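You operate a simulated robot arm through the tools that you are given. There is no shell and no other tool. Be economical: measure what you need, move in short steps, check, and stop when the job is done.

You are at the controls of a simulated two-armed robot. One attempt, no reset.

Task
Pick up the yellow pack with one hand, pass it to the other hand and put it on the top of the charge bench.

The check looks at the end state, three seconds after you hand in, the way a careful person would. Anything else that was tipped, shoved, dropped, spilled or broken makes it a failure.

Robot
Two 6-joint arms with two-finger grippers on one trunk, on a base that drives. Base frame: it is fixed to the floor where the robot stands at the start and does not move with it; the origin is under the middle of the robot, x ahead of it, y to its left, z up. Readings come in mm, degrees, newtons and seconds.
The left shoulder is at the start at [60, 143, 850], the right one opposite. With the tool pointing down near the work surface each hand reaches from about 220 to 700 mm from the robot's upright axis, wherever it stands, measured 20 degrees to its own side. Places, roughly: top of the charge bench [-900, 500, 800]; yellow pack (5x9x13 cm) [500, -100, 900]. Payload 2.45 kg a hand.
The tool frame of a hand sits at the grasp point between the pads (the TCP): z along the fingers, y along the line on which they close. The tips reach 26 mm beyond it. Largest opening 96 mm; the body of the gripper starts 69 mm behind the TCP.
Orientation is that of the tool frame in the base frame, as a unit quaternion [w, x, y, z]. With the fingers straight down and closing along the base's y, the tool's x points along the base's -x, its y along +y and its z along -z.

Tools
- The arms move only by the tool send_rows. It takes "left_increments", "right_increments" or both (then of equal length, played together; a hand with none holds still); each is a list of rows, each a list of 7 numbers: the shift along the tool's x, y, z in cm, then the turn, a rotation vector about the tool's x, y, z in degrees, then the gripper command, from -1 (shut) to 1 (fully open), values between in proportion. In form: [[x, y, z, ax, ay, az, jaw], ...]. A call has 1 to 20 rows; each row shifts and turns the commanded pose from where the row before left it, along the tool's axes as they then stand. A row lasts 0.2 s, in which the tool goes at most 50 mm and 8.6 degrees; a call with a longer step from one row to the next is refused whole, and so is a gripper value outside its range. A pose out of reach is approached as far as the arm can. The call stops where the force on the tool passes 40 N (or 10 N more than at its start, if that is more) or the arm is blocked; 0.2 s more then pass. The fingers move at their own pace and stop on an object; they squeeze with about 32 N. The grip force told is the motor's: it shows also when the fingers shut on nothing. Time passes only in rows, and 0.2 s behind the last, so rows that do not move let the fingers close. The reply holds the time, the measured pose of the TCP, the force on the tool along the base axes, the opening and the grip force, in the units named above and with some noise, with the torque about the TCP (base axes, N m) and any sound that the robot's microphone picked up.
- Cameras (640 x 400 px; columns grow to the right, rows downward): "scene" is now at [74.5, 64, 1442.4]; the picture's right is [1.00, -0.10, -0.00], its down [-0.09, -0.86, -0.50] and it looks along [0.05, 0.50, -0.86] (base axes); focal length 214 px, centre (320, 200). "left" rides on the left gripper at [82, -3, -98] in its tool frame; the picture's right is [0.04, 1.00, 0.00], its down [-0.73, 0.03, -0.68] and it looks along [-0.68, 0.03, 0.73] (tool axes); focal length 256 px, centre (320, 200). "right" rides on the right gripper at [82, 3, -98] in its tool frame; the picture's right is [-0.04, 1.00, 0.00], its down [-0.73, -0.03, -0.68] and it looks along [-0.68, -0.03, 0.73] (tool axes); focal length 256 px, centre (320, 200). There is no depth. A picture from a camera that has moved, and an enlarged one, comes with that camera's place and axes in the base frame and with its lens. The place of the scene camera against the robot may be out by one fixed shift of up to 12 mm in any direction.
- camera(camera): a new picture of that camera. It takes no simulated time.
- lift_body(by): slides the trunk up (or, below 0, down) by that many mm; the arms and the scene camera ride with it, the base frame stays. It gives what a move gives, with no picture.
- drive_base(legs): drives the robot by 1 to 6 legs, each [ahead, turn to the left] in mm and degrees, along the robot's own axes; the way and the turn of a leg run together, so that a leg with both is an arc; at most 1500 mm and 180 degrees a leg. The arms and the cameras ride along, it lands a little off, and it stops where it bumps. It gives what a move gives.
- head_to(pan, tilt): turns the head with the scene camera to pan (to the left, within 86 degrees either way) and tilt (down, from -29 to 69), counted from straight ahead of the robot. It gives what a move gives.
- inspect(camera, box): a new picture of the part [left, top, right, bottom] of that camera's present view, enlarged. It takes no simulated time.
- sign_off(): hands the job in; it is judged then, once.

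Work in short steps. Places have to be worked out from the pictures, the camera data and where the tool is seen: move nearer, look again, correct. Check each grasp and each placing, and mend what went wrong. You have 120 turns and 100 pictures in all, those below and enlarged ones among them. Open the grippers and draw the arms clear of the work before you hand the job in, unless the task says otherwise; then end with one line.

The tools are called after "Request:" as a command line: name --argument value ..., lists and objects as JSON in quotes. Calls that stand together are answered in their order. send_rows: Moves the arms, as the interface text tells. Its arguments: {"type":"object","properties":{"left_increments":{"type":"array"},"right_increments":{"type":"array"}},"required":[]} The other tools are called the same way: lift_body (by) slides the trunk up or down; drive_base (legs) drives the base; head_to (pan, tilt) turns the head that bears the scene camera; camera (camera) takes a picture; inspect (camera, box) takes an enlarged picture of a part of a camera's view; sign_off () hands the job in.

At the start:

```text
clock: 0.0
left_tcp_pos: [282.5, 331.6, 1177.4]
left_orientation: [0.0, 0.001, 1.0, 0.0]
left_force: [-0.3, 0.3, -0.7]
left_ft_torque: [0.0, -0.02, -0.05]
left_finger_gap: 96.1
left_grasp_force: 0.1
right_tcp_pos: [303.3, 1.3, 1119.0]
right_orientation: [0.0, 0.0, 1.0, 0.0]
right_force: [0.3, 0.1, 0.1]
right_ft_torque: [0.0, 0.02, -0.01]
right_finger_gap: 96.1
right_grasp_force: 0.1
trunk travel left (down, up): [-475.0, 115.0]
robot x, y, heading: [0.3, 0.5, -0.2]
head pan, tilt: [84.3, 59.8]
```

scene: 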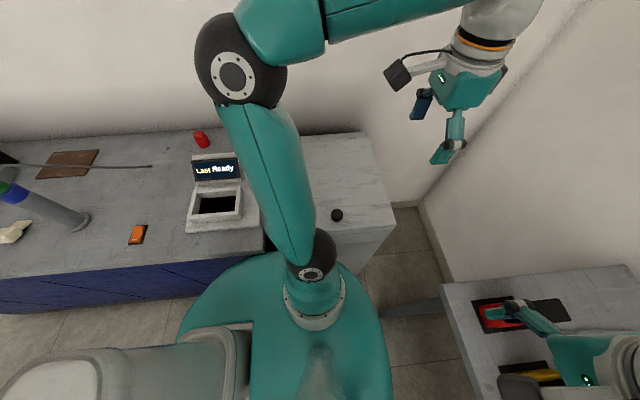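
right: 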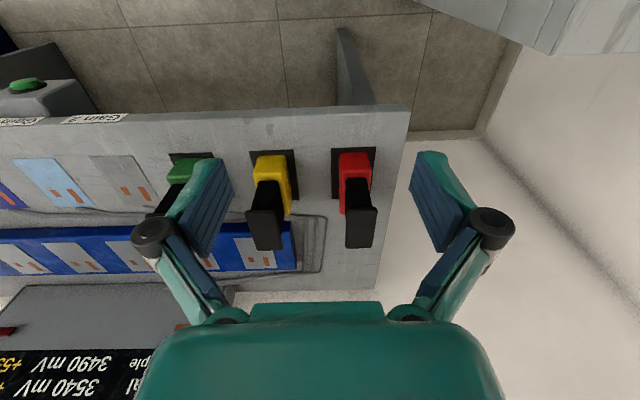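
left: 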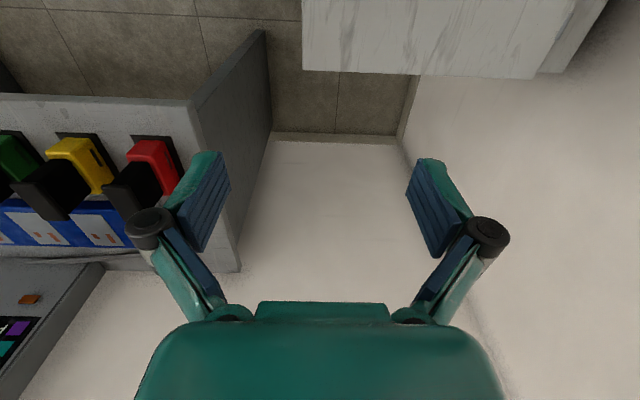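

The pictures show a table ahead with green, yellow and red packs in holders of some sort. I turn the head ahead to see the yellow pack properly.

Request:
head_to --pan -10 --tilt 45

Request:
camera --camera "scene"

Request:
inspect --camera "right" --box '[120, 80, 440, 280]'

```text
clock: 1.7
left_tcp_pos: [280.8, 329.4, 1177.7]
left_orientation: [0.0, 0.0, 1.0, 0.0]
left_force: [-0.2, -0.8, 0.0]
left_ft_torque: [-0.02, -0.02, 0.0]
left_finger_gap: 96.1
left_grasp_force: 0.1
right_tcp_pos: [305.0, 1.2, 1119.0]
right_orientation: [0.0, 0.0, 1.0, 0.001]
right_force: [0.3, -0.1, 0.5]
right_ft_torque: [0.02, 0.01, 0.01]
right_finger_gap: 96.1
right_grasp_force: 0.1
trunk travel left (down, up): [-475.0, 115.0]
robot x, y, heading: [2.2, -2.3, -0.1]
head pan, tilt: [-10.0, 45.0]
```

```text
96 pictures are left
camera scene: at [148.0, -16.7, 1461.6], right [-0.17, -0.98, 0.0], down [-0.7, 0.12, -0.71], along [0.7, -0.12, -0.71], focal length 214 px, centre (320, 200)
```

scene: 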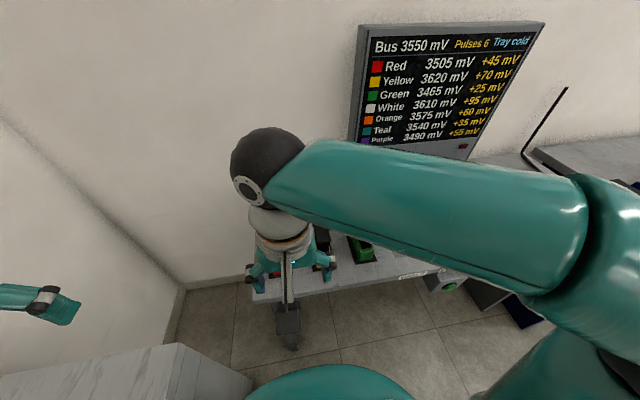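

```text
2.00 times, centred on (280, 180) of right
camera zoom: at [221.9, 3.2, 1217.8], right [0.04, 1.0, 0.0], down [0.73, -0.03, 0.68], along [0.68, -0.03, -0.73], focal length 512 px, centre (400, 240)
```

zoom: 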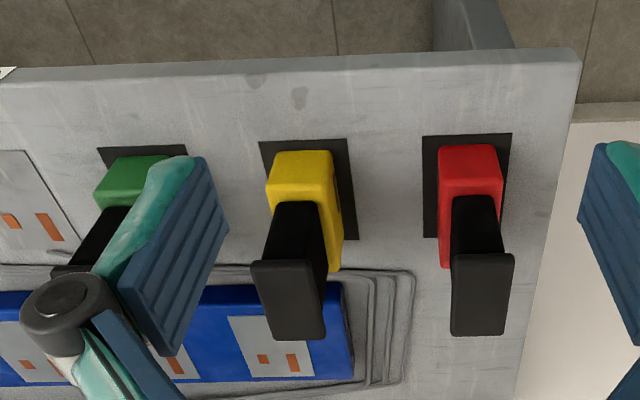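

The yellow pack stands near the near table edge at about [450,-85]. I lower and align the right hand in front of it for a closer view.

Request:
send_rows --right_increments '[[1, -2.2, 2.5, 0, 0, 0, 1], [1, -2.2, 2.5, 0, 0, 0, 1], [1, -2.2, 2.5, 0, 0, 0, 1], [1, -2.2, 2.5, 0, 0, 0, 1], [0, 0, 0, 0, 0, 0, 1]]'

Request:
camera --camera "right"

Request:
camera --camera "left"

```text
clock: 2.9
left_tcp_pos: [281.1, 331.2, 1177.4]
left_orientation: [0.001, -0.001, 1.0, 0.001]
left_force: [-0.1, 0.8, 1.2]
left_ft_torque: [-0.06, -0.03, -0.02]
left_finger_gap: 96.3
left_grasp_force: 0.1
right_tcp_pos: [265.7, -91.2, 1017.3]
right_orientation: [0.0, 0.0, 1.0, 0.001]
right_force: [0.1, 0.1, -0.2]
right_ft_torque: [-0.03, 0.01, 0.01]
right_finger_gap: 95.9
right_grasp_force: 0.1
trunk travel left (down, up): [-475.0, 115.0]
robot x, y, heading: [-1.5, 0.8, -0.2]
head pan, tilt: [-10.0, 45.0]
```

```text
94 pictures are left
camera right: at [183.8, -87.9, 1115.8], right [0.04, 1.0, 0.0], down [0.73, -0.03, 0.68], along [0.68, -0.03, -0.73], focal length 256 px, centre (320, 200)
```

right: 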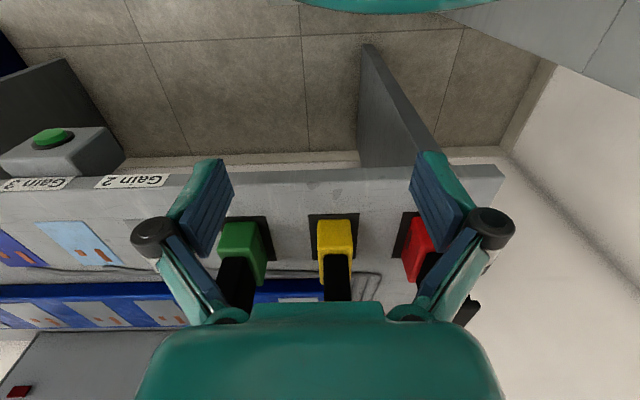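

```text
93 pictures are left
camera left: at [202.1, 328.5, 1274.6], right [-0.04, 1.0, 0.0], down [0.73, 0.03, 0.68], along [0.68, 0.03, -0.73], focal length 256 px, centre (320, 200)
```

left: 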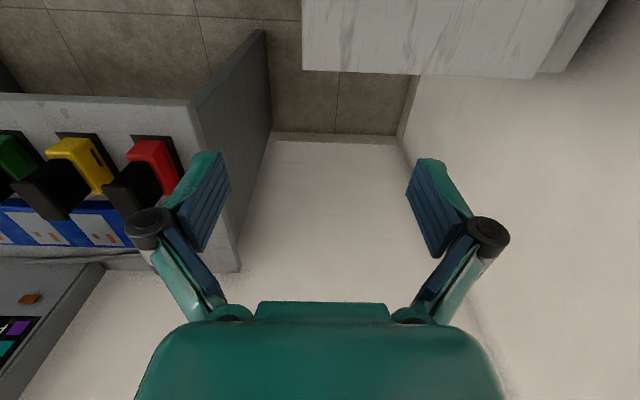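

I zoom into the left camera to understand the pack's shape from another angle.

Request:
inspect --camera "left" --box '[0, 100, 220, 240]'

Request:
inspect --camera "right" --box '[210, 190, 450, 340]'

```text
2.86 times, centred on (110, 170) of left
camera zoom: at [202.1, 328.5, 1274.6], right [-0.04, 1.0, 0.0], down [0.73, 0.03, 0.68], along [0.68, 0.03, -0.73], focal length 731 px, centre (920, 286)
```

zoom: 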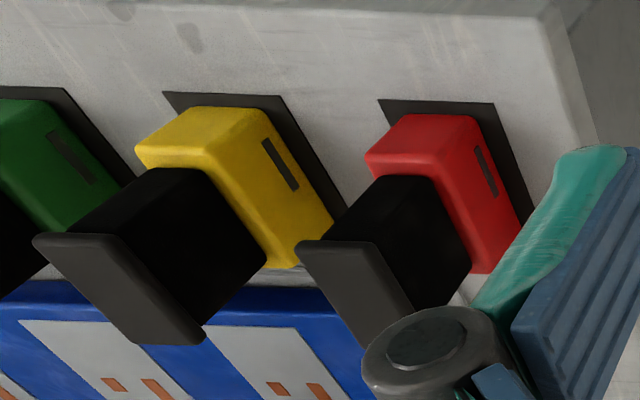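

```text
2.67 times, centred on (330, 265) of right
camera zoom: at [183.8, -87.9, 1115.8], right [0.04, 1.0, 0.0], down [0.73, -0.03, 0.68], along [0.68, -0.03, -0.73], focal length 683 px, centre (293, 27)
```

zoom: 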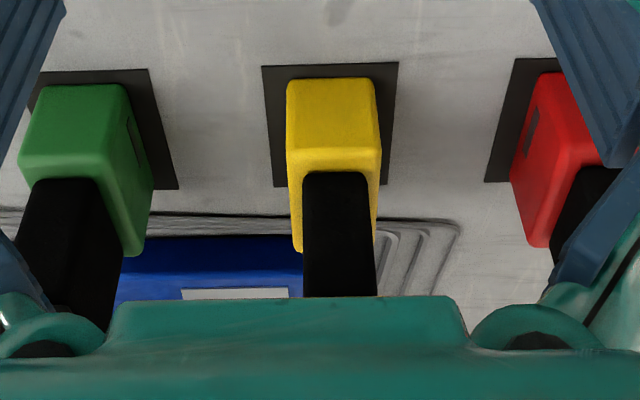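

The pack is a yellow body (about 50×90) with a narrower black handle and cap on top. For precise heights I lower and yaw the left hand for a more sideways view.

Request:
send_rows --left_increments '[[0, 0, 3, 0, 0, 8, 1], [0, 0, 3, 0, 0, 8, 1], [0, 0, 3, 0, 0, 8, 1], [0, 0, 3, 0, 0, 8, 1], [0, 0, 2, 0, 0, 8, 1], [0, 0, 0, 0, 0, 0, 1]]'

Request:
camera --camera "left"

```text
clock: 4.3
left_tcp_pos: [281.1, 331.8, 1038.4]
left_orientation: [0.0, 0.342, 0.94, 0.0]
left_force: [0.5, -0.5, 0.0]
left_ft_torque: [0.02, 0.0, -0.01]
left_finger_gap: 96.1
left_grasp_force: 0.1
right_tcp_pos: [266.0, -90.2, 1017.9]
right_orientation: [0.0, 0.0, 1.0, 0.001]
right_force: [-0.1, -0.7, 0.2]
right_ft_torque: [-0.02, 0.0, -0.03]
right_finger_gap: 96.1
right_grasp_force: 0.0
trunk travel left (down, up): [-475.0, 115.0]
robot x, y, heading: [0.6, 3.0, 0.2]
head pan, tilt: [-10.0, 45.0]
```

```text
90 pictures are left
camera left: at [218.6, 381.4, 1135.4], right [0.61, 0.79, 0.0], down [0.58, -0.45, 0.68], along [0.54, -0.42, -0.73], focal length 256 px, centre (320, 200)
```

left: 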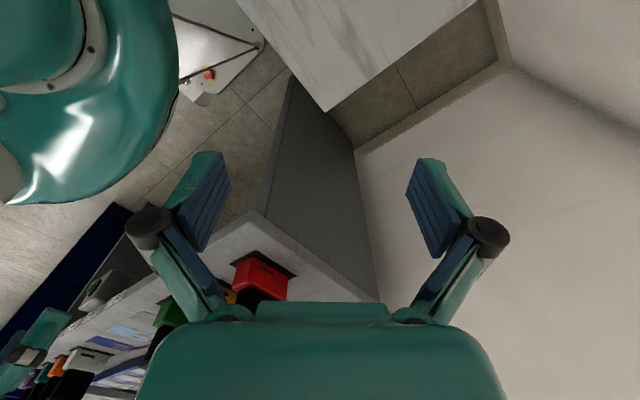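

The gripper hides the pack; I pitch the left hand up so the pack comes into the free part of its view.

Request:
send_rows --left_increments '[[0, 0, -2, 0, -8, 0, 1], [0, 0, -2, 0, -8, 0, 1], [0, 0, 0, 0, -8, 0, 1], [0, 0, 0, 0, -8, 0, 1], [0, 0, 0, 0, 0, 0, 1]]'

Request:
camera --camera "left"

```text
clock: 5.5
left_tcp_pos: [279.6, 332.7, 1076.9]
left_orientation: [0.26, 0.329, 0.903, -0.095]
left_force: [-0.3, -0.6, 0.5]
left_ft_torque: [-0.03, 0.01, 0.0]
left_finger_gap: 96.0
left_grasp_force: 0.1
right_tcp_pos: [265.9, -90.4, 1018.5]
right_orientation: [0.001, 0.001, 1.0, 0.0]
right_force: [0.3, -0.6, -0.5]
right_ft_torque: [-0.01, 0.01, 0.01]
right_finger_gap: 95.9
right_grasp_force: 0.1
trunk travel left (down, up): [-475.0, 115.0]
robot x, y, heading: [1.7, 0.3, -0.1]
head pan, tilt: [-10.0, 45.0]
```

```text
89 pictures are left
camera left: at [186.7, 408.8, 1115.9], right [0.62, 0.79, -0.02], down [0.22, -0.14, 0.97], along [0.76, -0.6, -0.26], focal length 256 px, centre (320, 200)
```

left: 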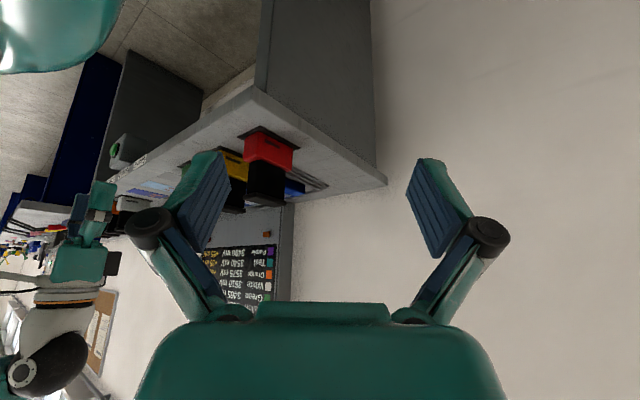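

Request:
inspect --camera "left" --box '[170, 80, 400, 220]'

```text
2.78 times, centred on (285, 150) of left
camera zoom: at [186.7, 408.8, 1115.9], right [0.62, 0.79, -0.02], down [0.22, -0.14, 0.97], along [0.76, -0.6, -0.26], focal length 712 px, centre (417, 339)
```

zoom: 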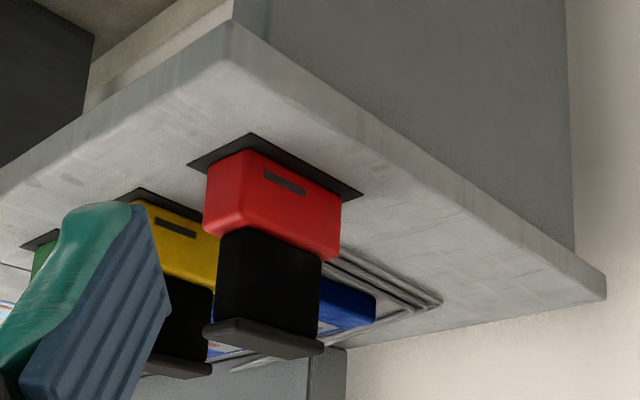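

Measured: body about x 436–526, y −103…−54, z 880–924; handle to ~980, thin cap to ~992. Plan: right hand grips the body from the robot's side with a shallow pitch and its camera on top; left hand will later take the handle sideways. First I roll the right hand 180°.

Request:
send_rows --right_increments '[[0, 0, 0, 0, 0, 8.5, 1], [0, 0, 0, 0, 0, 8.5, 1], [0, 0, 0, 0, 0, 8.5, 1], [0, 0, 0, 0, 0, 8.5, 1], [0, 0, 0, 0, 0, 8.5, 1], [0, 0, 0, 0, 0, 8.5, 1], [0, 0, 0, 0, 0, 8.5, 1], [0, 0, 0, 0, 0, 8.5, 1], [0, 0, 0, 0, 0, 8.5, 1], [0, 0, 0, 0, 0, 8.5, 1], [0, 0, 0, 0, 0, 8.5, 1], [0, 0, 0, 0, 0, 8.5, 1], [0, 0, 0, 0, 0, 8.5, 1], [0, 0, 0, 0, 0, 8.5, 1], [0, 0, 0, 0, 0, 8.5, 1], [0, 0, 0, 0, 0, 8.5, 1], [0, 0, 0, 0, 0, 8.5, 1], [0, 0, 0, 0, 0, 8.5, 1], [0, 0, 0, 0, 0, 8.5, 1], [0, 0, 0, 0, 0, 8.5, 1]]'

```text
clock: 9.7
left_tcp_pos: [279.3, 332.6, 1077.2]
left_orientation: [0.259, 0.329, 0.903, -0.095]
left_force: [0.8, 0.4, 0.7]
left_ft_torque: [0.01, -0.02, -0.04]
left_finger_gap: 96.1
left_grasp_force: 0.0
right_tcp_pos: [327.0, -306.9, 1024.1]
right_orientation: [-0.006, 0.996, 0.09, 0.001]
right_force: [-0.1, 0.3, 0.1]
right_ft_torque: [0.01, 0.0, 0.03]
right_finger_gap: 96.2
right_grasp_force: 0.1
right hand out of reach, approached as far as the arm can: row 15, 16, 17, 18, 19, 20
trunk travel left (down, up): [-475.0, 115.0]
robot x, y, heading: [-1.9, -3.7, 0.2]
head pan, tilt: [-10.0, 45.0]
```

The rolled pose pointing straight down is out of reach at that spot, but pitching the fingers forward should make it reachable. I finish the roll and pitch up 70°.

Request:
send_rows --right_increments '[[0, 0, -1, 0, 0, 5, 1], [0, 0, -1, 0, 0, 5, 1], [0, 0, 0, 0, 7, 0, 1], [0, 0, 0, 0, 7, 0, 1], [0, 0, 0, 0, 7, 0, 1], [0, 0, 0, 0, 7, 0, 1], [0, 0, 0, 0, 7, 0, 1], [0, 0, 0, 0, 7, 0, 1], [0, 0, 0, 0, 7, 0, 1], [0, 0, 0, 0, 7, 0, 1], [0, 0, 0, 0, 7, 0, 1], [0, 0, 0, 0, 7, 0, 1], [0, 0, 0, 0, 0, 0, 1]]'

Request:
camera --camera "right"

Request:
camera --camera "scene"

```text
clock: 12.5
left_tcp_pos: [278.6, 333.0, 1077.1]
left_orientation: [0.259, 0.328, 0.903, -0.095]
left_force: [-0.2, -0.2, 0.2]
left_ft_torque: [-0.01, -0.03, 0.02]
left_finger_gap: 95.9
left_grasp_force: 0.1
right_tcp_pos: [329.4, -387.0, 1074.0]
right_orientation: [-0.001, 0.819, 0.0, 0.574]
right_force: [0.4, -0.1, -0.1]
right_ft_torque: [-0.01, 0.01, 0.0]
right_finger_gap: 96.0
right_grasp_force: 0.0
right hand out of reach, approached as far as the arm can: row 1, 2, 10, 11, 12
trunk travel left (down, up): [-475.0, 115.0]
robot x, y, heading: [1.5, 1.2, -0.0]
head pan, tilt: [-10.0, 45.0]
```

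```text
87 pictures are left
camera right: at [265.1, -391.0, 1184.6], right [-0.01, -1.0, -0.04], down [-0.89, 0.03, -0.46], along [0.46, 0.03, -0.89], focal length 256 px, centre (320, 200)
```

right: 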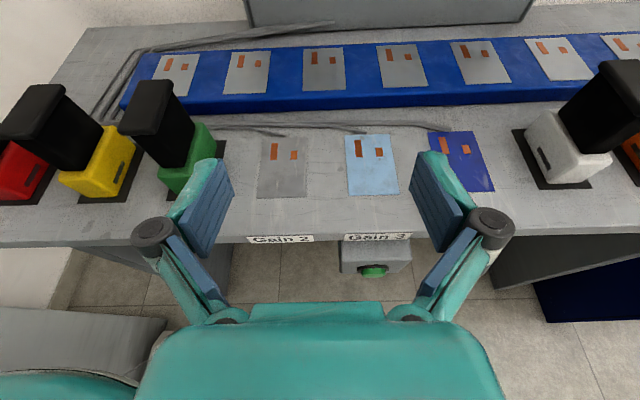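

```text
86 pictures are left
camera scene: at [147.5, -16.6, 1461.7], right [-0.17, -0.98, 0.0], down [-0.7, 0.12, -0.71], along [0.7, -0.12, -0.71], focal length 214 px, centre (320, 200)
```

scene: 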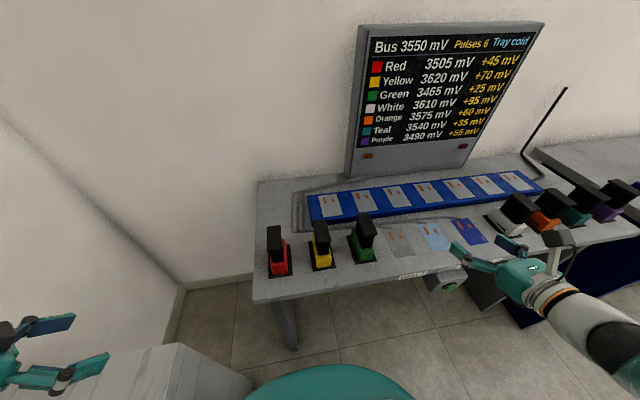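

The scene view now shows the table nicely. I command the right hand to a pose in front of the yellow pack (x≈380, z≈1075) to see whether it is reachable there.

Request:
send_rows --right_increments '[[1.2, -0.2, 1.5, 0, 0, 0, 1], [1.2, -0.2, 1.5, 0, 0, 0, 1], [1.2, -0.2, 1.5, 0, 0, 0, 1], [1.2, -0.2, 1.5, 0, 0, 0, 1], [1.2, -0.2, 1.5, 0, 0, 0, 1], [1.2, -0.1, 1.6, 0, 0, 0, 1], [0, 0, 0, 0, 0, 0, 1], [0, 0, 0, 0, 0, 0, 1], [0, 0, 0, 0, 0, 0, 1]]'

```text
clock: 14.5
left_tcp_pos: [278.6, 332.7, 1077.2]
left_orientation: [0.26, 0.329, 0.903, -0.095]
left_force: [0.1, -0.8, 0.0]
left_ft_torque: [-0.01, -0.01, 0.0]
left_finger_gap: 96.0
left_grasp_force: 0.1
right_tcp_pos: [439.3, -375.9, 1110.8]
right_orientation: [0.0, 0.82, 0.0, 0.573]
right_force: [0.2, 0.4, -0.3]
right_ft_torque: [0.0, 0.0, -0.03]
right_finger_gap: 95.9
right_grasp_force: 0.0
trunk travel left (down, up): [-475.0, 115.0]
robot x, y, heading: [-1.4, -0.3, 0.0]
head pan, tilt: [-10.0, 45.0]
```

The commanded pose tracks the actual one. I slide the hand left toward y≈−79 at safe height, drawing back to x≈400.

Request:
send_rows --right_increments '[[-0.14, -3.3, -0.38, 0, 0, 0, 1], [-0.14, -3.3, -0.38, 0, 0, 0, 1], [-0.14, -3.3, -0.38, 0, 0, 0, 1], [-0.14, -3.3, -0.38, 0, 0, 0, 1], [-0.14, -3.3, -0.38, 0, 0, 0, 1], [-0.14, -3.3, -0.38, 0, 0, 0, 1], [-0.14, -3.3, -0.38, 0, 0, 0, 1], [-0.14, -3.3, -0.38, 0, 0, 0, 1], [-0.14, -3.3, -0.38, 0, 0, 0, 1], [0, 0, 0, 0, 0, 0, 1]]'

Request:
camera --camera "right"

Request:
camera --camera "scene"

```text
clock: 16.7
left_tcp_pos: [279.2, 332.9, 1077.1]
left_orientation: [0.259, 0.329, 0.903, -0.095]
left_force: [0.4, -0.2, -0.4]
left_ft_torque: [0.02, 0.0, 0.0]
left_finger_gap: 96.0
left_grasp_force: 0.0
right_tcp_pos: [405.1, -289.4, 1110.7]
right_orientation: [-0.001, 0.819, 0.001, 0.573]
right_force: [0.7, 0.3, 0.6]
right_ft_torque: [0.0, -0.04, -0.07]
right_finger_gap: 96.1
right_grasp_force: 0.1
right hand out of reach, approached as far as the arm can: row 3, 4, 5, 6, 7, 8, 9
trunk travel left (down, up): [-475.0, 115.0]
robot x, y, heading: [3.2, -0.7, -0.1]
head pan, tilt: [-10.0, 45.0]
```

```text
85 pictures are left
camera right: at [341.3, -294.3, 1220.6], right [-0.01, -1.0, -0.04], down [-0.89, 0.03, -0.46], along [0.46, 0.03, -0.89], focal length 256 px, centre (320, 200)
```

right: 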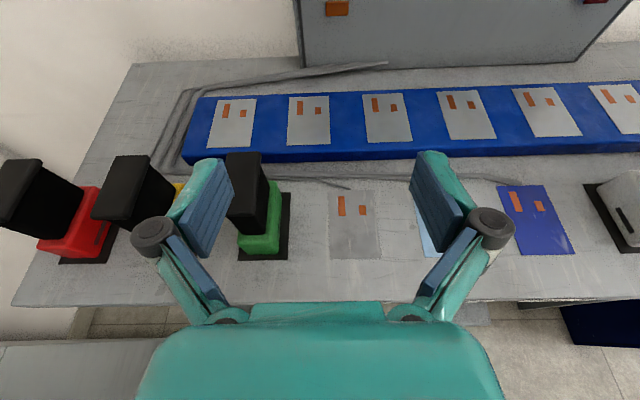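

```text
84 pictures are left
camera scene: at [147.7, -16.8, 1461.6], right [-0.17, -0.98, 0.0], down [-0.7, 0.12, -0.71], along [0.7, -0.12, -0.71], focal length 214 px, centre (320, 200)
```

scene: 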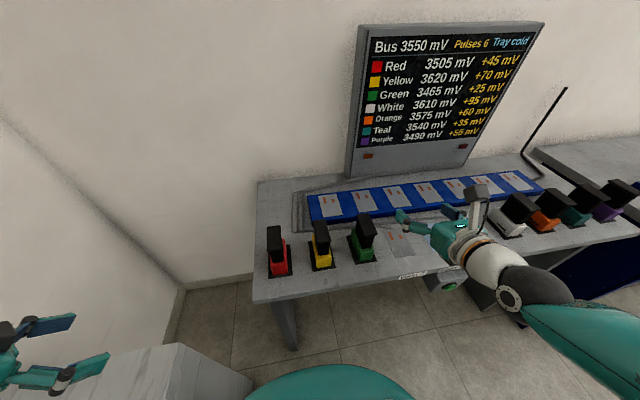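

The hand can't come that close in; I'll need to back the base up. First I look to both sides/behind for clearance and the bench.

Request:
head_to --pan 86 --tilt 30

Request:
camera --camera "scene"

Request:
head_to --pan -86 --tilt 35

Request:
camera --camera "scene"

```text
clock: 18.4
left_tcp_pos: [278.7, 332.2, 1077.1]
left_orientation: [0.259, 0.329, 0.903, -0.095]
left_force: [-0.2, 0.1, 0.3]
left_ft_torque: [0.0, 0.01, -0.01]
left_finger_gap: 96.1
left_grasp_force: 0.0
right_tcp_pos: [405.5, -288.6, 1110.6]
right_orientation: [-0.003, 0.819, 0.002, 0.573]
right_force: [0.5, -0.1, 1.0]
right_ft_torque: [-0.04, 0.04, 0.0]
right_finger_gap: 95.9
right_grasp_force: 0.0
trunk travel left (down, up): [-475.0, 115.0]
robot x, y, heading: [-1.5, -1.9, -0.1]
head pan, tilt: [85.9, 30.0]
```

```text
83 pictures are left
camera scene: at [74.1, 87.5, 1484.2], right [1.0, -0.07, 0.0], down [-0.04, -0.5, -0.87], along [0.06, 0.86, -0.5], focal length 214 px, centre (320, 200)
```

scene: 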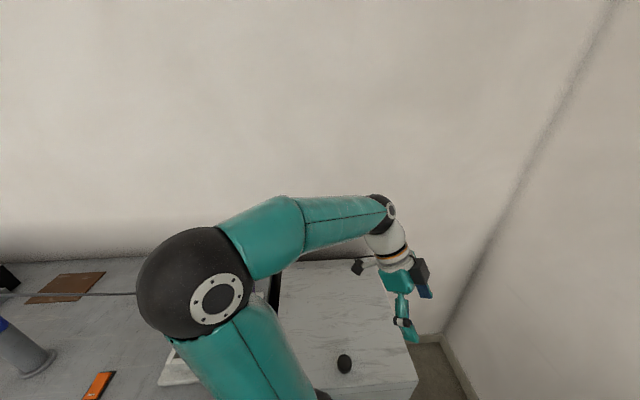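

```text
clock: 21.0
left_tcp_pos: [278.3, 331.9, 1077.4]
left_orientation: [0.26, 0.329, 0.903, -0.095]
left_force: [1.1, 0.3, -0.3]
left_ft_torque: [-0.01, 0.01, -0.03]
left_finger_gap: 95.8
left_grasp_force: 0.0
right_tcp_pos: [406.3, -288.7, 1110.4]
right_orientation: [-0.001, 0.819, 0.0, 0.574]
right_force: [-0.5, -0.2, 0.4]
right_ft_torque: [0.02, -0.01, 0.01]
right_finger_gap: 95.9
right_grasp_force: 0.0
trunk travel left (down, up): [-475.0, 115.0]
robot x, y, heading: [-0.7, -0.6, -0.1]
head pan, tilt: [-85.9, 35.0]
```

```text
82 pictures are left
camera scene: at [73.8, -90.5, 1476.5], right [-1.0, -0.07, 0.0], down [-0.04, 0.57, -0.82], along [0.06, -0.82, -0.57], focal length 214 px, centre (320, 200)
```

scene: 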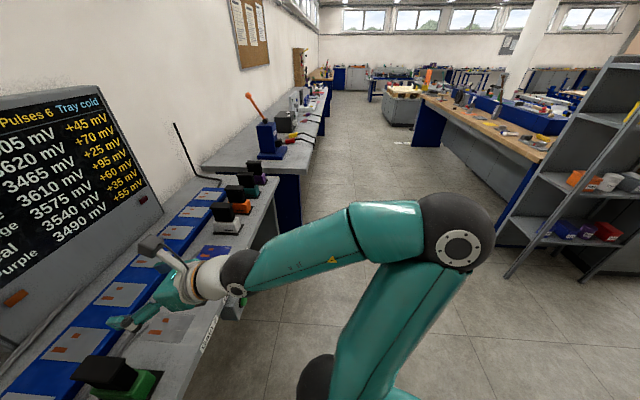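

I check the gap between the base and the left bench by looking steeply down.

Request:
head_to --pan 86 --tilt 69

Request:
camera --camera "scene"

```text
clock: 23.6
left_tcp_pos: [279.1, 332.9, 1076.4]
left_orientation: [0.26, 0.328, 0.903, -0.094]
left_force: [-0.3, -0.2, -0.5]
left_ft_torque: [0.03, 0.02, 0.0]
left_finger_gap: 96.1
left_grasp_force: 0.1
right_tcp_pos: [406.5, -289.5, 1111.4]
right_orientation: [-0.002, 0.819, 0.001, 0.574]
right_force: [-0.3, 0.1, 0.3]
right_ft_torque: [0.0, -0.01, 0.03]
right_finger_gap: 95.7
right_grasp_force: 0.1
trunk travel left (down, up): [-475.0, 115.0]
robot x, y, heading: [-2.2, 2.6, 0.0]
head pan, tilt: [85.9, 68.8]
```

```text
81 pictures are left
camera scene: at [71.6, 53.1, 1432.8], right [1.0, -0.07, 0.0], down [-0.07, -0.93, -0.36], along [0.03, 0.36, -0.93], focal length 214 px, centre (320, 200)
```

scene: 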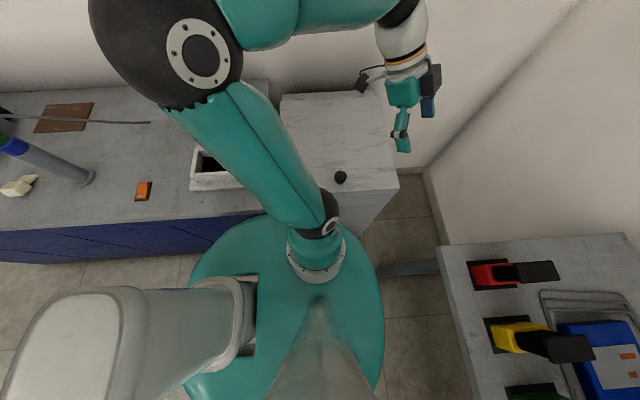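

The bench front is at y≈264 and the base has clearance driving straight back. I back up 100 mm so the pack falls into the hand's comfortable range.

Request:
drive_base --legs '[[-100, 0]]'

Request:
head_to --pan -5 --tilt 45

Request:
send_rows --right_increments '[[0, -3.3, 0, 0, 0, 0, 1], [0, -3.3, 0, 0, 0, 0, 1], [0, -3.3, 0, 0, 0, 0, 1], [0, -3.3, 0, 0, 0, 0, 1], [0, -3.3, 0, 0, 0, 0, 1], [0, -3.3, 0, 0, 0, 0, 1], [0, 0, 0, 0, 0, 0, 1]]'

Request:
camera --camera "right"

Request:
camera --camera "scene"

```text
clock: 24.8
left_tcp_pos: [181.0, 331.8, 1078.4]
left_orientation: [0.26, 0.328, 0.904, -0.093]
left_force: [0.3, -0.8, 0.7]
left_ft_torque: [0.03, -0.03, 0.01]
left_finger_gap: 95.8
left_grasp_force: 0.2
right_tcp_pos: [308.1, -289.9, 1111.3]
right_orientation: [-0.002, 0.818, 0.002, 0.575]
right_force: [0.1, -0.9, 0.5]
right_ft_torque: [0.03, 0.01, -0.01]
right_finger_gap: 96.1
right_grasp_force: 0.0
trunk travel left (down, up): [-475.0, 115.0]
robot x, y, heading: [-94.7, -1.1, -0.1]
head pan, tilt: [85.9, 68.8]
```

```text
clock: 26.4
left_tcp_pos: [182.9, 333.4, 1077.9]
left_orientation: [0.261, 0.328, 0.903, -0.095]
left_force: [-0.3, -0.8, 0.2]
left_ft_torque: [0.0, -0.01, 0.01]
left_finger_gap: 96.2
left_grasp_force: 0.0
right_tcp_pos: [310.0, -288.7, 1111.2]
right_orientation: [-0.002, 0.818, 0.002, 0.575]
right_force: [0.4, 0.5, 0.3]
right_ft_torque: [0.02, -0.01, -0.01]
right_finger_gap: 95.9
right_grasp_force: 0.1
trunk travel left (down, up): [-475.0, 115.0]
robot x, y, heading: [-94.2, -0.6, 0.1]
head pan, tilt: [-5.0, 45.0]
```

```text
clock: 28.0
left_tcp_pos: [182.4, 334.1, 1077.9]
left_orientation: [0.26, 0.328, 0.903, -0.094]
left_force: [0.3, -0.4, 0.5]
left_ft_torque: [0.02, 0.01, -0.03]
left_finger_gap: 96.0
left_grasp_force: 0.1
right_tcp_pos: [310.0, -287.8, 1110.3]
right_orientation: [-0.001, 0.819, 0.001, 0.574]
right_force: [-0.4, -0.5, 0.3]
right_ft_torque: [0.0, 0.04, -0.01]
right_finger_gap: 96.0
right_grasp_force: 0.1
right hand out of reach, approached as far as the arm can: row 1, 2, 3, 4, 5, 6
trunk travel left (down, up): [-475.0, 115.0]
robot x, y, heading: [-97.5, 1.8, -0.0]
head pan, tilt: [-5.0, 45.0]
```

```text
80 pictures are left
camera right: at [245.4, -293.8, 1221.2], right [-0.01, -1.0, -0.04], down [-0.89, 0.02, -0.46], along [0.46, 0.03, -0.89], focal length 256 px, centre (320, 200)
```

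right: 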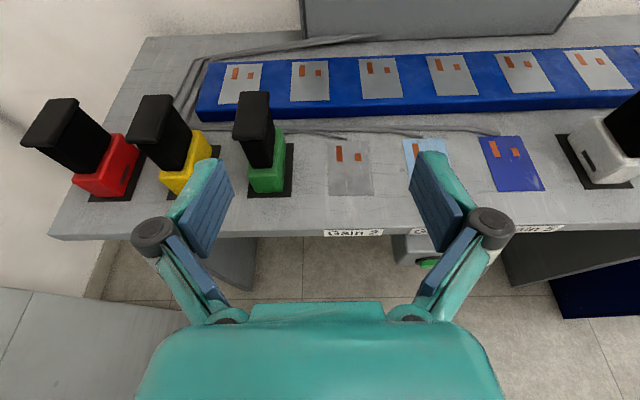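

```text
79 pictures are left
camera scene: at [52.3, -9.6, 1461.6], right [-0.09, -1.0, 0.0], down [-0.7, 0.06, -0.71], along [0.7, -0.06, -0.71], focal length 214 px, centre (320, 200)
```

scene: 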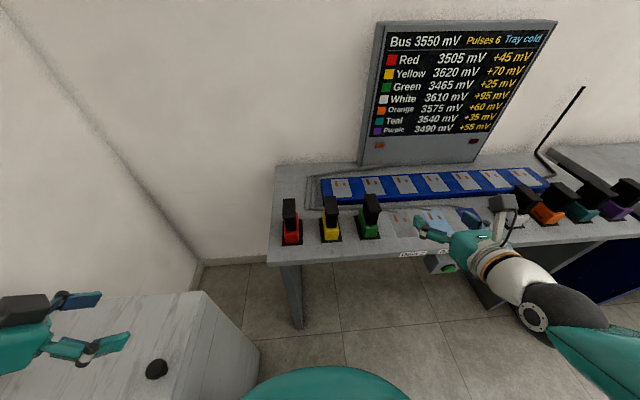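

The hand is still at its inner limit, so I move it forward 100 mm and left together, well above the caps.

Request:
send_rows --right_increments '[[0.85, -0.5, 2.35, 0, 0, 0, 1], [0.85, -0.5, 2.35, 0, 0, 0, 1], [0.85, -2.5, 2.35, 0, 0, 0, 1], [0.85, -2.5, 2.35, 0, 0, 0, 1], [0, -3, 0, 0, 0, 0, 1], [0, -3, 0, 0, 0, 0, 1], [0, -3, 0, 0, 0, 0, 1], [0, -3, 0, 0, 0, 0, 1], [0, -2.9, 0, 0, 0, 0, 1], [0, 0, 0, 0, 0, 0, 1]]'

Request:
inspect --camera "scene" --box '[250, 160, 450, 285]'

```text
clock: 30.2
left_tcp_pos: [182.8, 332.6, 1078.0]
left_orientation: [0.26, 0.327, 0.904, -0.094]
left_force: [0.6, -0.2, -0.9]
left_ft_torque: [0.0, 0.0, -0.03]
left_finger_gap: 95.9
left_grasp_force: 0.1
right_tcp_pos: [373.7, -299.0, 1094.0]
right_orientation: [-0.005, 0.819, 0.004, 0.574]
right_force: [0.2, 0.1, 0.9]
right_ft_torque: [0.03, -0.05, -0.02]
right_finger_gap: 95.6
right_grasp_force: 0.0
right hand out of reach, approached as far as the arm can: row 1, 2, 3, 4, 5, 6, 7, 8, 9
trunk travel left (down, up): [-475.0, 115.0]
robot x, y, heading: [-95.9, 0.8, -0.1]
head pan, tilt: [-5.0, 45.0]
```

```text
3.20 times, centred on (350, 222) of scene
camera zoom: at [52.4, -9.5, 1461.6], right [-0.09, -1.0, 0.0], down [-0.7, 0.06, -0.71], along [0.7, -0.06, -0.71], focal length 686 px, centre (224, 128)
```

zoom: 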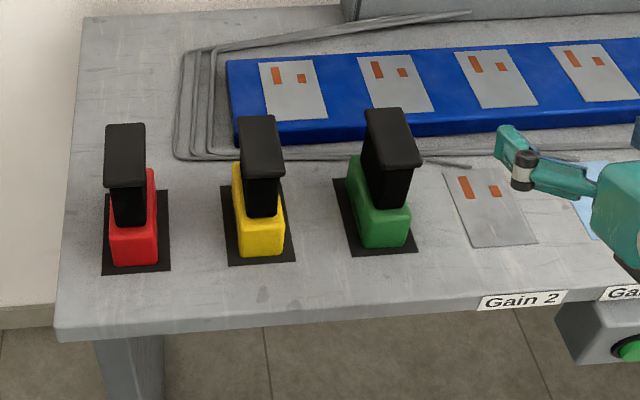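

That wrist branch is at a joint limit. I go back to the original roll: pitch back down and unroll, then I'll use a ~30°-below-horizontal grip with the camera underside, which still clears the table edge.

Request:
send_rows --right_increments '[[0, 0.5, -1, 0, -7.5, 0, 1], [0, 0.5, -1, 0, -7.5, 0, 1], [0, 0.5, -1, 0, -7.5, 0, 1], [0, 0.5, -1, 0, -7.5, 0, 1], [0, 0, -1, 0, -7.5, 0, 1], [0, 0, 0, 0, -7.5, 0, 1], [0, 0, 0, 0, -7.5, 0, 1], [0, 0, 0, 0, -7.5, 0, 1], [0, 0, 0, 0, -5, 0, 1], [0, 0, 0, 0, -5, 0, 1], [0, 0, 0, 0, 0, -8.5, 1], [0, 0, 0, 0, 0, -8.5, 1], [0, 0, 0, 0, 0, -8.5, 1], [0, 0, 0, 0, 0, -8.5, 1], [0, 0, 0, 0, 0, -8.5, 1], [0, 0, 0, 0, 0, -8.5, 1], [0, 0, 0, 0, 0, -8.5, 1], [0, 0, 0, 0, 0, -8.5, 1], [0, 0, 0, 0, 0, -8.5, 1], [0, 0, 0, 0, 0, -8.5, 1]]'

Request:
send_rows --right_increments '[[0, 0, 0, 0, 0, -8.5, 1], [0, 0, 0, 0, 0, -8.5, 1], [0, 0, 0, 0, 0, -8.5, 1], [0, 0, 0, 0, 0, -8.5, 1], [0, 0, 0, 0, 0, -8.5, 1], [0, 0, 0, 0, 0, -8.5, 1], [0, 0, 0, 0, 0, -8.5, 1], [0, 0, 0, 0, 0, -8.5, 1], [0, 0, 0, 0, 0, -8.5, 1], [0, 0, 0, 0, 0, -8.5, 1], [0, 0, 0, 0, 0, -5, 1], [0, 0, 0, 0, 0, -5, 1], [0, 0, 0, 0, 0, 0, 1]]'

```text
clock: 34.4
left_tcp_pos: [183.6, 333.5, 1078.1]
left_orientation: [0.26, 0.328, 0.903, -0.094]
left_force: [-0.1, 0.1, -0.7]
left_ft_torque: [0.01, -0.03, 0.0]
left_finger_gap: 96.3
left_grasp_force: 0.2
right_tcp_pos: [335.1, -319.0, 1122.5]
right_orientation: [-0.002, 0.735, 0.679, 0.001]
right_force: [-0.3, -0.2, 0.6]
right_ft_torque: [0.02, 0.01, 0.01]
right_finger_gap: 96.1
right_grasp_force: 0.1
trunk travel left (down, up): [-475.0, 115.0]
robot x, y, heading: [-96.8, 3.7, 0.0]
head pan, tilt: [-5.0, 45.0]
```

```text
clock: 37.2
left_tcp_pos: [182.8, 332.0, 1077.8]
left_orientation: [0.259, 0.328, 0.904, -0.094]
left_force: [0.0, 0.3, -0.5]
left_ft_torque: [0.03, 0.01, 0.02]
left_finger_gap: 96.0
left_grasp_force: 0.1
right_tcp_pos: [329.3, -275.9, 1118.0]
right_orientation: [0.001, 0.0, 1.0, -0.002]
right_force: [0.0, -0.4, 0.1]
right_ft_torque: [0.02, 0.01, -0.03]
right_finger_gap: 96.0
right_grasp_force: 0.0
right hand out of reach, approached as far as the arm can: row 11, 12
trunk travel left (down, up): [-475.0, 115.0]
robot x, y, heading: [-92.2, 2.9, 0.2]
head pan, tilt: [-5.0, 45.0]
```

Unrolled. Now I slide left to y≈−79 while pitching up 60°, staying high at x≈330.

Request:
send_rows --right_increments '[[0, 2.2, 0, 0, -7.5, 0, 1], [0, 2.2, 0, 0, -7.5, 0, 1], [0, 2.2, 0, 0, -7.5, 0, 1], [0, 2.2, 0, 0, -7.5, 0, 1], [0, 2.2, 0, 0, -7.5, 0, 1], [0, 2.2, 0, 0, -7.5, 0, 1], [0, 2.2, 0, 0, -7.5, 0, 1], [0, 2.2, 0, 0, -7.5, 0, 1], [0, 2.1, 0, 0, 0, 0, 1], [0, 0, 0, 0, 0, 0, 1], [0, 0, 0, 0, 0, 0, 1]]'

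Request:
camera --camera "right"

Request:
camera --camera "scene"

```text
clock: 39.6
left_tcp_pos: [182.3, 333.9, 1077.9]
left_orientation: [0.26, 0.328, 0.903, -0.094]
left_force: [0.1, 0.0, 0.7]
left_ft_torque: [-0.01, -0.03, -0.02]
left_finger_gap: 95.7
left_grasp_force: 0.1
right_tcp_pos: [324.3, -79.3, 1117.0]
right_orientation: [0.5, -0.002, 0.866, 0.001]
right_force: [-0.5, -0.3, -0.2]
right_ft_torque: [-0.01, 0.01, 0.0]
right_finger_gap: 95.8
right_grasp_force: 0.0
trunk travel left (down, up): [-475.0, 115.0]
robot x, y, heading: [-93.7, -1.3, -0.2]
head pan, tilt: [-5.0, 45.0]
```

```text
77 pictures are left
camera right: at [198.9, -78.5, 1095.1], right [0.01, 1.0, 0.04], down [-0.22, -0.03, 0.97], along [0.97, -0.02, 0.22], focal length 256 px, centre (320, 200)
```

right: 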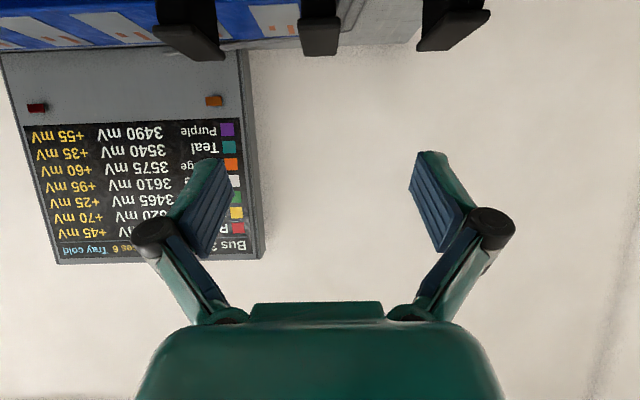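

```text
76 pictures are left
camera scene: at [52.6, -9.5, 1461.6], right [-0.09, -1.0, 0.0], down [-0.7, 0.06, -0.71], along [0.7, -0.06, -0.71], focal length 214 px, centre (320, 200)
```

scene: 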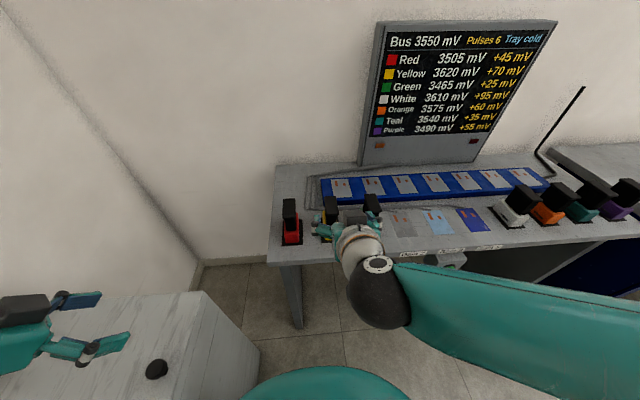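

Reachable. y alignment checks out (cap centre at −79). I descend in front of the table edge to z≈908, x≈345 with a moderately open gripper.

Request:
send_rows --right_increments '[[2.84, 0, 2.045, 0, 0, 0, 0.6], [2.84, 0, 2.045, 0, 0, 0, 0.6], [2.84, 0, 2.045, 0, 0, 0, 0.6], [2.84, 0, 2.045, 0, 0, 0, 0.6], [2.84, 0, 2.045, 0, 0, 0, 0.6], [2.84, 0, 2.045, 0, 0, 0, 0.6], [0, 0, 0, 0, 0, 0, 0.6]]'

Request:
camera --camera "right"

Request:
inspect --camera "scene" --box '[250, 160, 450, 285]'

```text
clock: 41.2
left_tcp_pos: [182.4, 332.9, 1078.6]
left_orientation: [0.26, 0.328, 0.903, -0.095]
left_force: [0.4, -0.1, 0.1]
left_ft_torque: [-0.03, -0.02, -0.02]
left_finger_gap: 96.0
left_grasp_force: 0.0
right_tcp_pos: [366.4, -65.9, 918.0]
right_orientation: [0.5, -0.003, 0.866, 0.003]
right_force: [0.0, -0.3, 1.0]
right_ft_torque: [-0.04, -0.02, -0.03]
right_finger_gap: 76.7
right_grasp_force: 0.1
right hand out of reach, approached as far as the arm can: row 3, 4, 5, 6
trunk travel left (down, up): [-475.0, 115.0]
robot x, y, heading: [-96.0, -3.5, 0.2]
head pan, tilt: [-5.0, 45.0]
```

```text
75 pictures are left
camera right: at [241.8, -65.1, 896.8], right [0.01, 1.0, 0.04], down [-0.22, -0.03, 0.97], along [0.97, -0.02, 0.22], focal length 256 px, centre (320, 200)
```

right: 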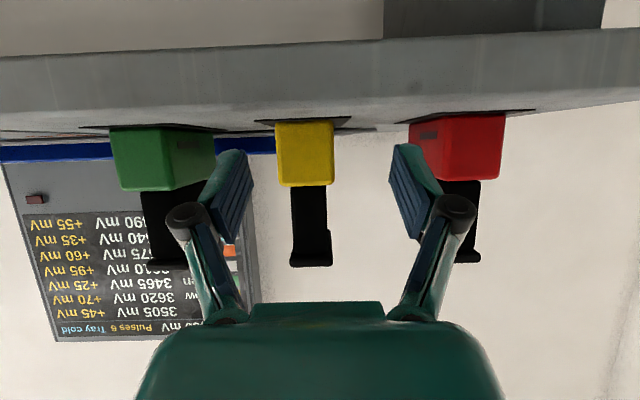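

```text
3.20 times, centred on (350, 222) of scene
camera zoom: at [52.0, -9.6, 1461.7], right [-0.09, -1.0, 0.0], down [-0.7, 0.06, -0.71], along [0.7, -0.06, -0.71], focal length 686 px, centre (224, 128)
```

zoom: 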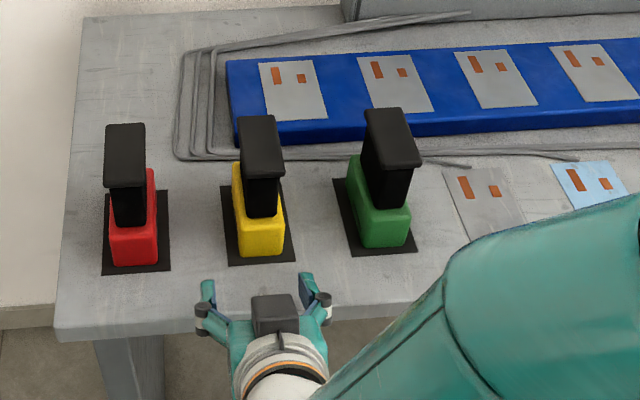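

Excellent near-level view: body z 881–930, cap to ~1003, centre y≈−80. I first align y and z at x≈395, before the fingers reach the pack.

Request:
send_rows --right_increments '[[-0.33, -0.68, 1.48, 0, 0, 0, 0.6], [-0.34, -0.68, 1.48, 0, 0, 0, 0.6], [0, 0, 0, 0, 0, 0, 0.6]]'

Request:
camera --camera "right"

```text
clock: 42.0
left_tcp_pos: [182.8, 332.8, 1077.6]
left_orientation: [0.26, 0.328, 0.903, -0.094]
left_force: [0.2, 1.0, -0.3]
left_ft_torque: [-0.03, -0.02, 0.03]
left_finger_gap: 96.0
left_grasp_force: 0.1
right_tcp_pos: [396.2, -79.6, 908.7]
right_orientation: [0.501, -0.002, 0.866, 0.002]
right_force: [0.0, -1.0, -0.7]
right_ft_torque: [0.01, -0.01, -0.02]
right_finger_gap: 76.7
right_grasp_force: 0.1
trunk travel left (down, up): [-475.0, 115.0]
robot x, y, heading: [-96.8, 4.7, -0.0]
head pan, tilt: [-5.0, 45.0]
```

```text
73 pictures are left
camera right: at [270.5, -78.2, 887.2], right [0.01, 1.0, 0.04], down [-0.22, -0.03, 0.97], along [0.97, -0.02, 0.22], focal length 256 px, centre (320, 200)
```

right: 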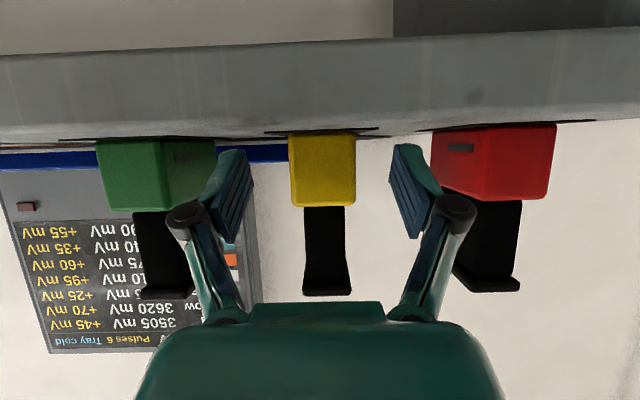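

Well aligned. I advance 66 mm with the fingers straddling the body; it stops if there's contact.

Request:
send_rows --right_increments '[[-0.82, 0, 1.43, 0, 0, 0, 0.6], [-0.82, 0, 1.43, 0, 0, 0, 0.6], [-0.83, 0, 1.43, 0, 0, 0, 0.6], [-0.83, 0, 1.43, 0, 0, 0, 0.6], [0, 0, 0, 0, 0, 0, 0.6]]'

Request:
camera --camera "right"

Request:
inspect --camera "scene" --box '[250, 160, 450, 285]'

```text
clock: 43.2
left_tcp_pos: [183.3, 332.9, 1077.8]
left_orientation: [0.26, 0.328, 0.903, -0.094]
left_force: [-0.9, -0.7, -0.9]
left_ft_torque: [-0.01, -0.02, 0.02]
left_finger_gap: 96.1
left_grasp_force: 0.1
right_tcp_pos: [462.2, -79.1, 909.0]
right_orientation: [0.5, -0.003, 0.866, 0.003]
right_force: [0.4, 0.6, 0.2]
right_ft_torque: [-0.02, 0.0, -0.01]
right_finger_gap: 76.9
right_grasp_force: 0.0
trunk travel left (down, up): [-475.0, 115.0]
robot x, y, heading: [-101.0, 1.3, -0.1]
head pan, tilt: [-5.0, 45.0]
```

```text
72 pictures are left
camera right: at [335.9, -77.6, 887.4], right [0.01, 1.0, 0.04], down [-0.22, -0.03, 0.97], along [0.97, -0.02, 0.22], focal length 256 px, centre (320, 200)
```

right: 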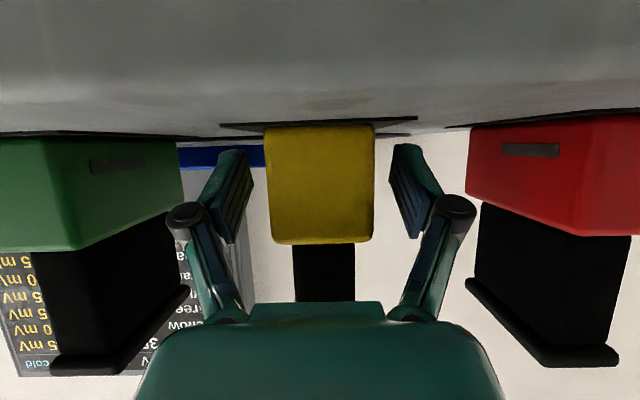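

```text
3.20 times, centred on (350, 222) of scene
camera zoom: at [52.6, -9.5, 1461.6], right [-0.09, -1.0, 0.0], down [-0.7, 0.06, -0.71], along [0.7, -0.06, -0.71], focal length 686 px, centre (224, 128)
```

zoom: 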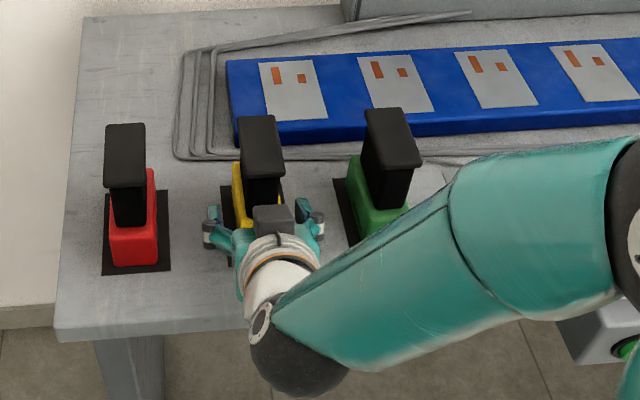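

The pack's front face is nearer x≈446, so I advance 10 mm more and then close the gripper.

Request:
send_rows --right_increments '[[-0.25, 0, 0.43, 0, 0, 0, 0.6], [-0.25, 0, 0.43, 0, 0, 0, 0.6], [0, 0, 0, 0, 0, 0, 0.2], [0, 0, 0, 0, 0, 0, -0.2], [0, 0, 0, 0, 0, 0, -1], [0, 0, 0, 0, 0, 0, -1], [0, 0, 0, 0, 0, 0, -1]]'

Request:
camera --camera "right"

```text
clock: 44.8
left_tcp_pos: [182.6, 333.3, 1078.2]
left_orientation: [0.26, 0.327, 0.903, -0.094]
left_force: [0.2, 0.3, 0.5]
left_ft_torque: [0.02, 0.02, -0.03]
left_finger_gap: 95.9
left_grasp_force: 0.1
right_tcp_pos: [472.4, -78.7, 908.4]
right_orientation: [0.501, -0.003, 0.865, 0.003]
right_force: [0.3, 2.0, 1.8]
right_ft_torque: [0.21, 0.04, -0.04]
right_finger_gap: 43.4
right_grasp_force: 31.9
trunk travel left (down, up): [-475.0, 115.0]
robot x, y, heading: [-96.2, 2.1, 0.2]
head pan, tilt: [-5.0, 45.0]
```

```text
70 pictures are left
camera right: at [346.3, -77.5, 886.5], right [0.01, 1.0, 0.04], down [-0.22, -0.03, 0.97], along [0.97, -0.02, 0.22], focal length 256 px, centre (320, 200)
```

right: 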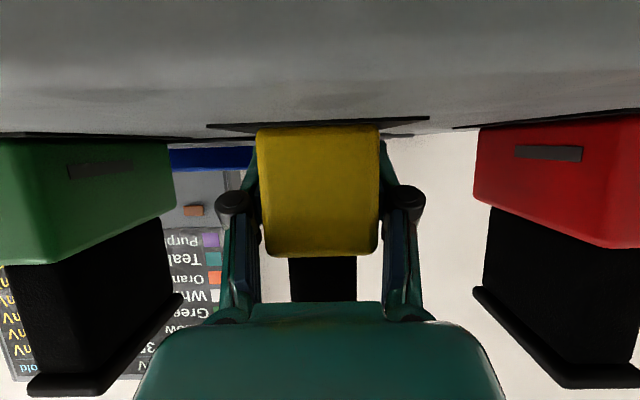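

Gripped at 43 mm. I lift straight up 30 mm slowly and look.

Request:
send_rows --right_increments '[[-0.87, 0, -0.5, 0, 0, 0, -1], [-0.87, 0, -0.5, 0, 0, 0, -1], [-0.87, 0, -0.5, 0, 0, 0, -1], [0, 0, 0, 0, 0, 0, -1]]'

Request:
camera --camera "right"

Request:
inspect --camera "scene" --box '[250, 160, 450, 285]'

```text
clock: 45.8
left_tcp_pos: [183.9, 333.2, 1076.9]
left_orientation: [0.258, 0.328, 0.904, -0.094]
left_force: [0.4, -0.8, 0.1]
left_ft_torque: [0.0, -0.02, 0.02]
left_finger_gap: 96.0
left_grasp_force: 0.1
right_tcp_pos: [472.7, -78.8, 938.6]
right_orientation: [0.5, -0.002, 0.866, 0.002]
right_force: [0.2, 0.2, -5.0]
right_ft_torque: [0.02, 0.02, -0.02]
right_finger_gap: 44.0
right_grasp_force: 31.9
trunk travel left (down, up): [-475.0, 115.0]
robot x, y, heading: [-98.0, -1.5, 0.1]
head pan, tilt: [-5.0, 45.0]
```

```text
69 pictures are left
camera right: at [346.4, -77.9, 917.0], right [0.01, 1.0, 0.04], down [-0.22, -0.03, 0.97], along [0.98, -0.02, 0.22], focal length 256 px, centre (320, 200)
```

right: 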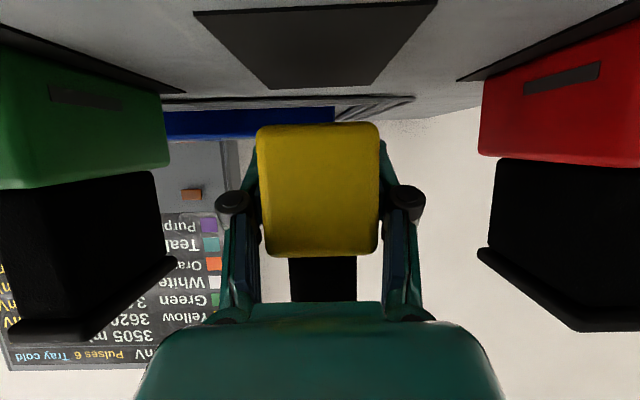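

```text
3.20 times, centred on (350, 222) of scene
camera zoom: at [53.5, -9.7, 1461.5], right [-0.09, -1.0, 0.0], down [-0.71, 0.06, -0.71], along [0.7, -0.06, -0.71], focal length 686 px, centre (224, 128)
```

zoom: 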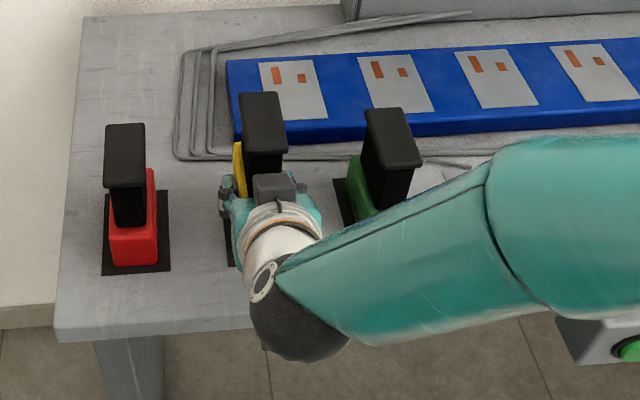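

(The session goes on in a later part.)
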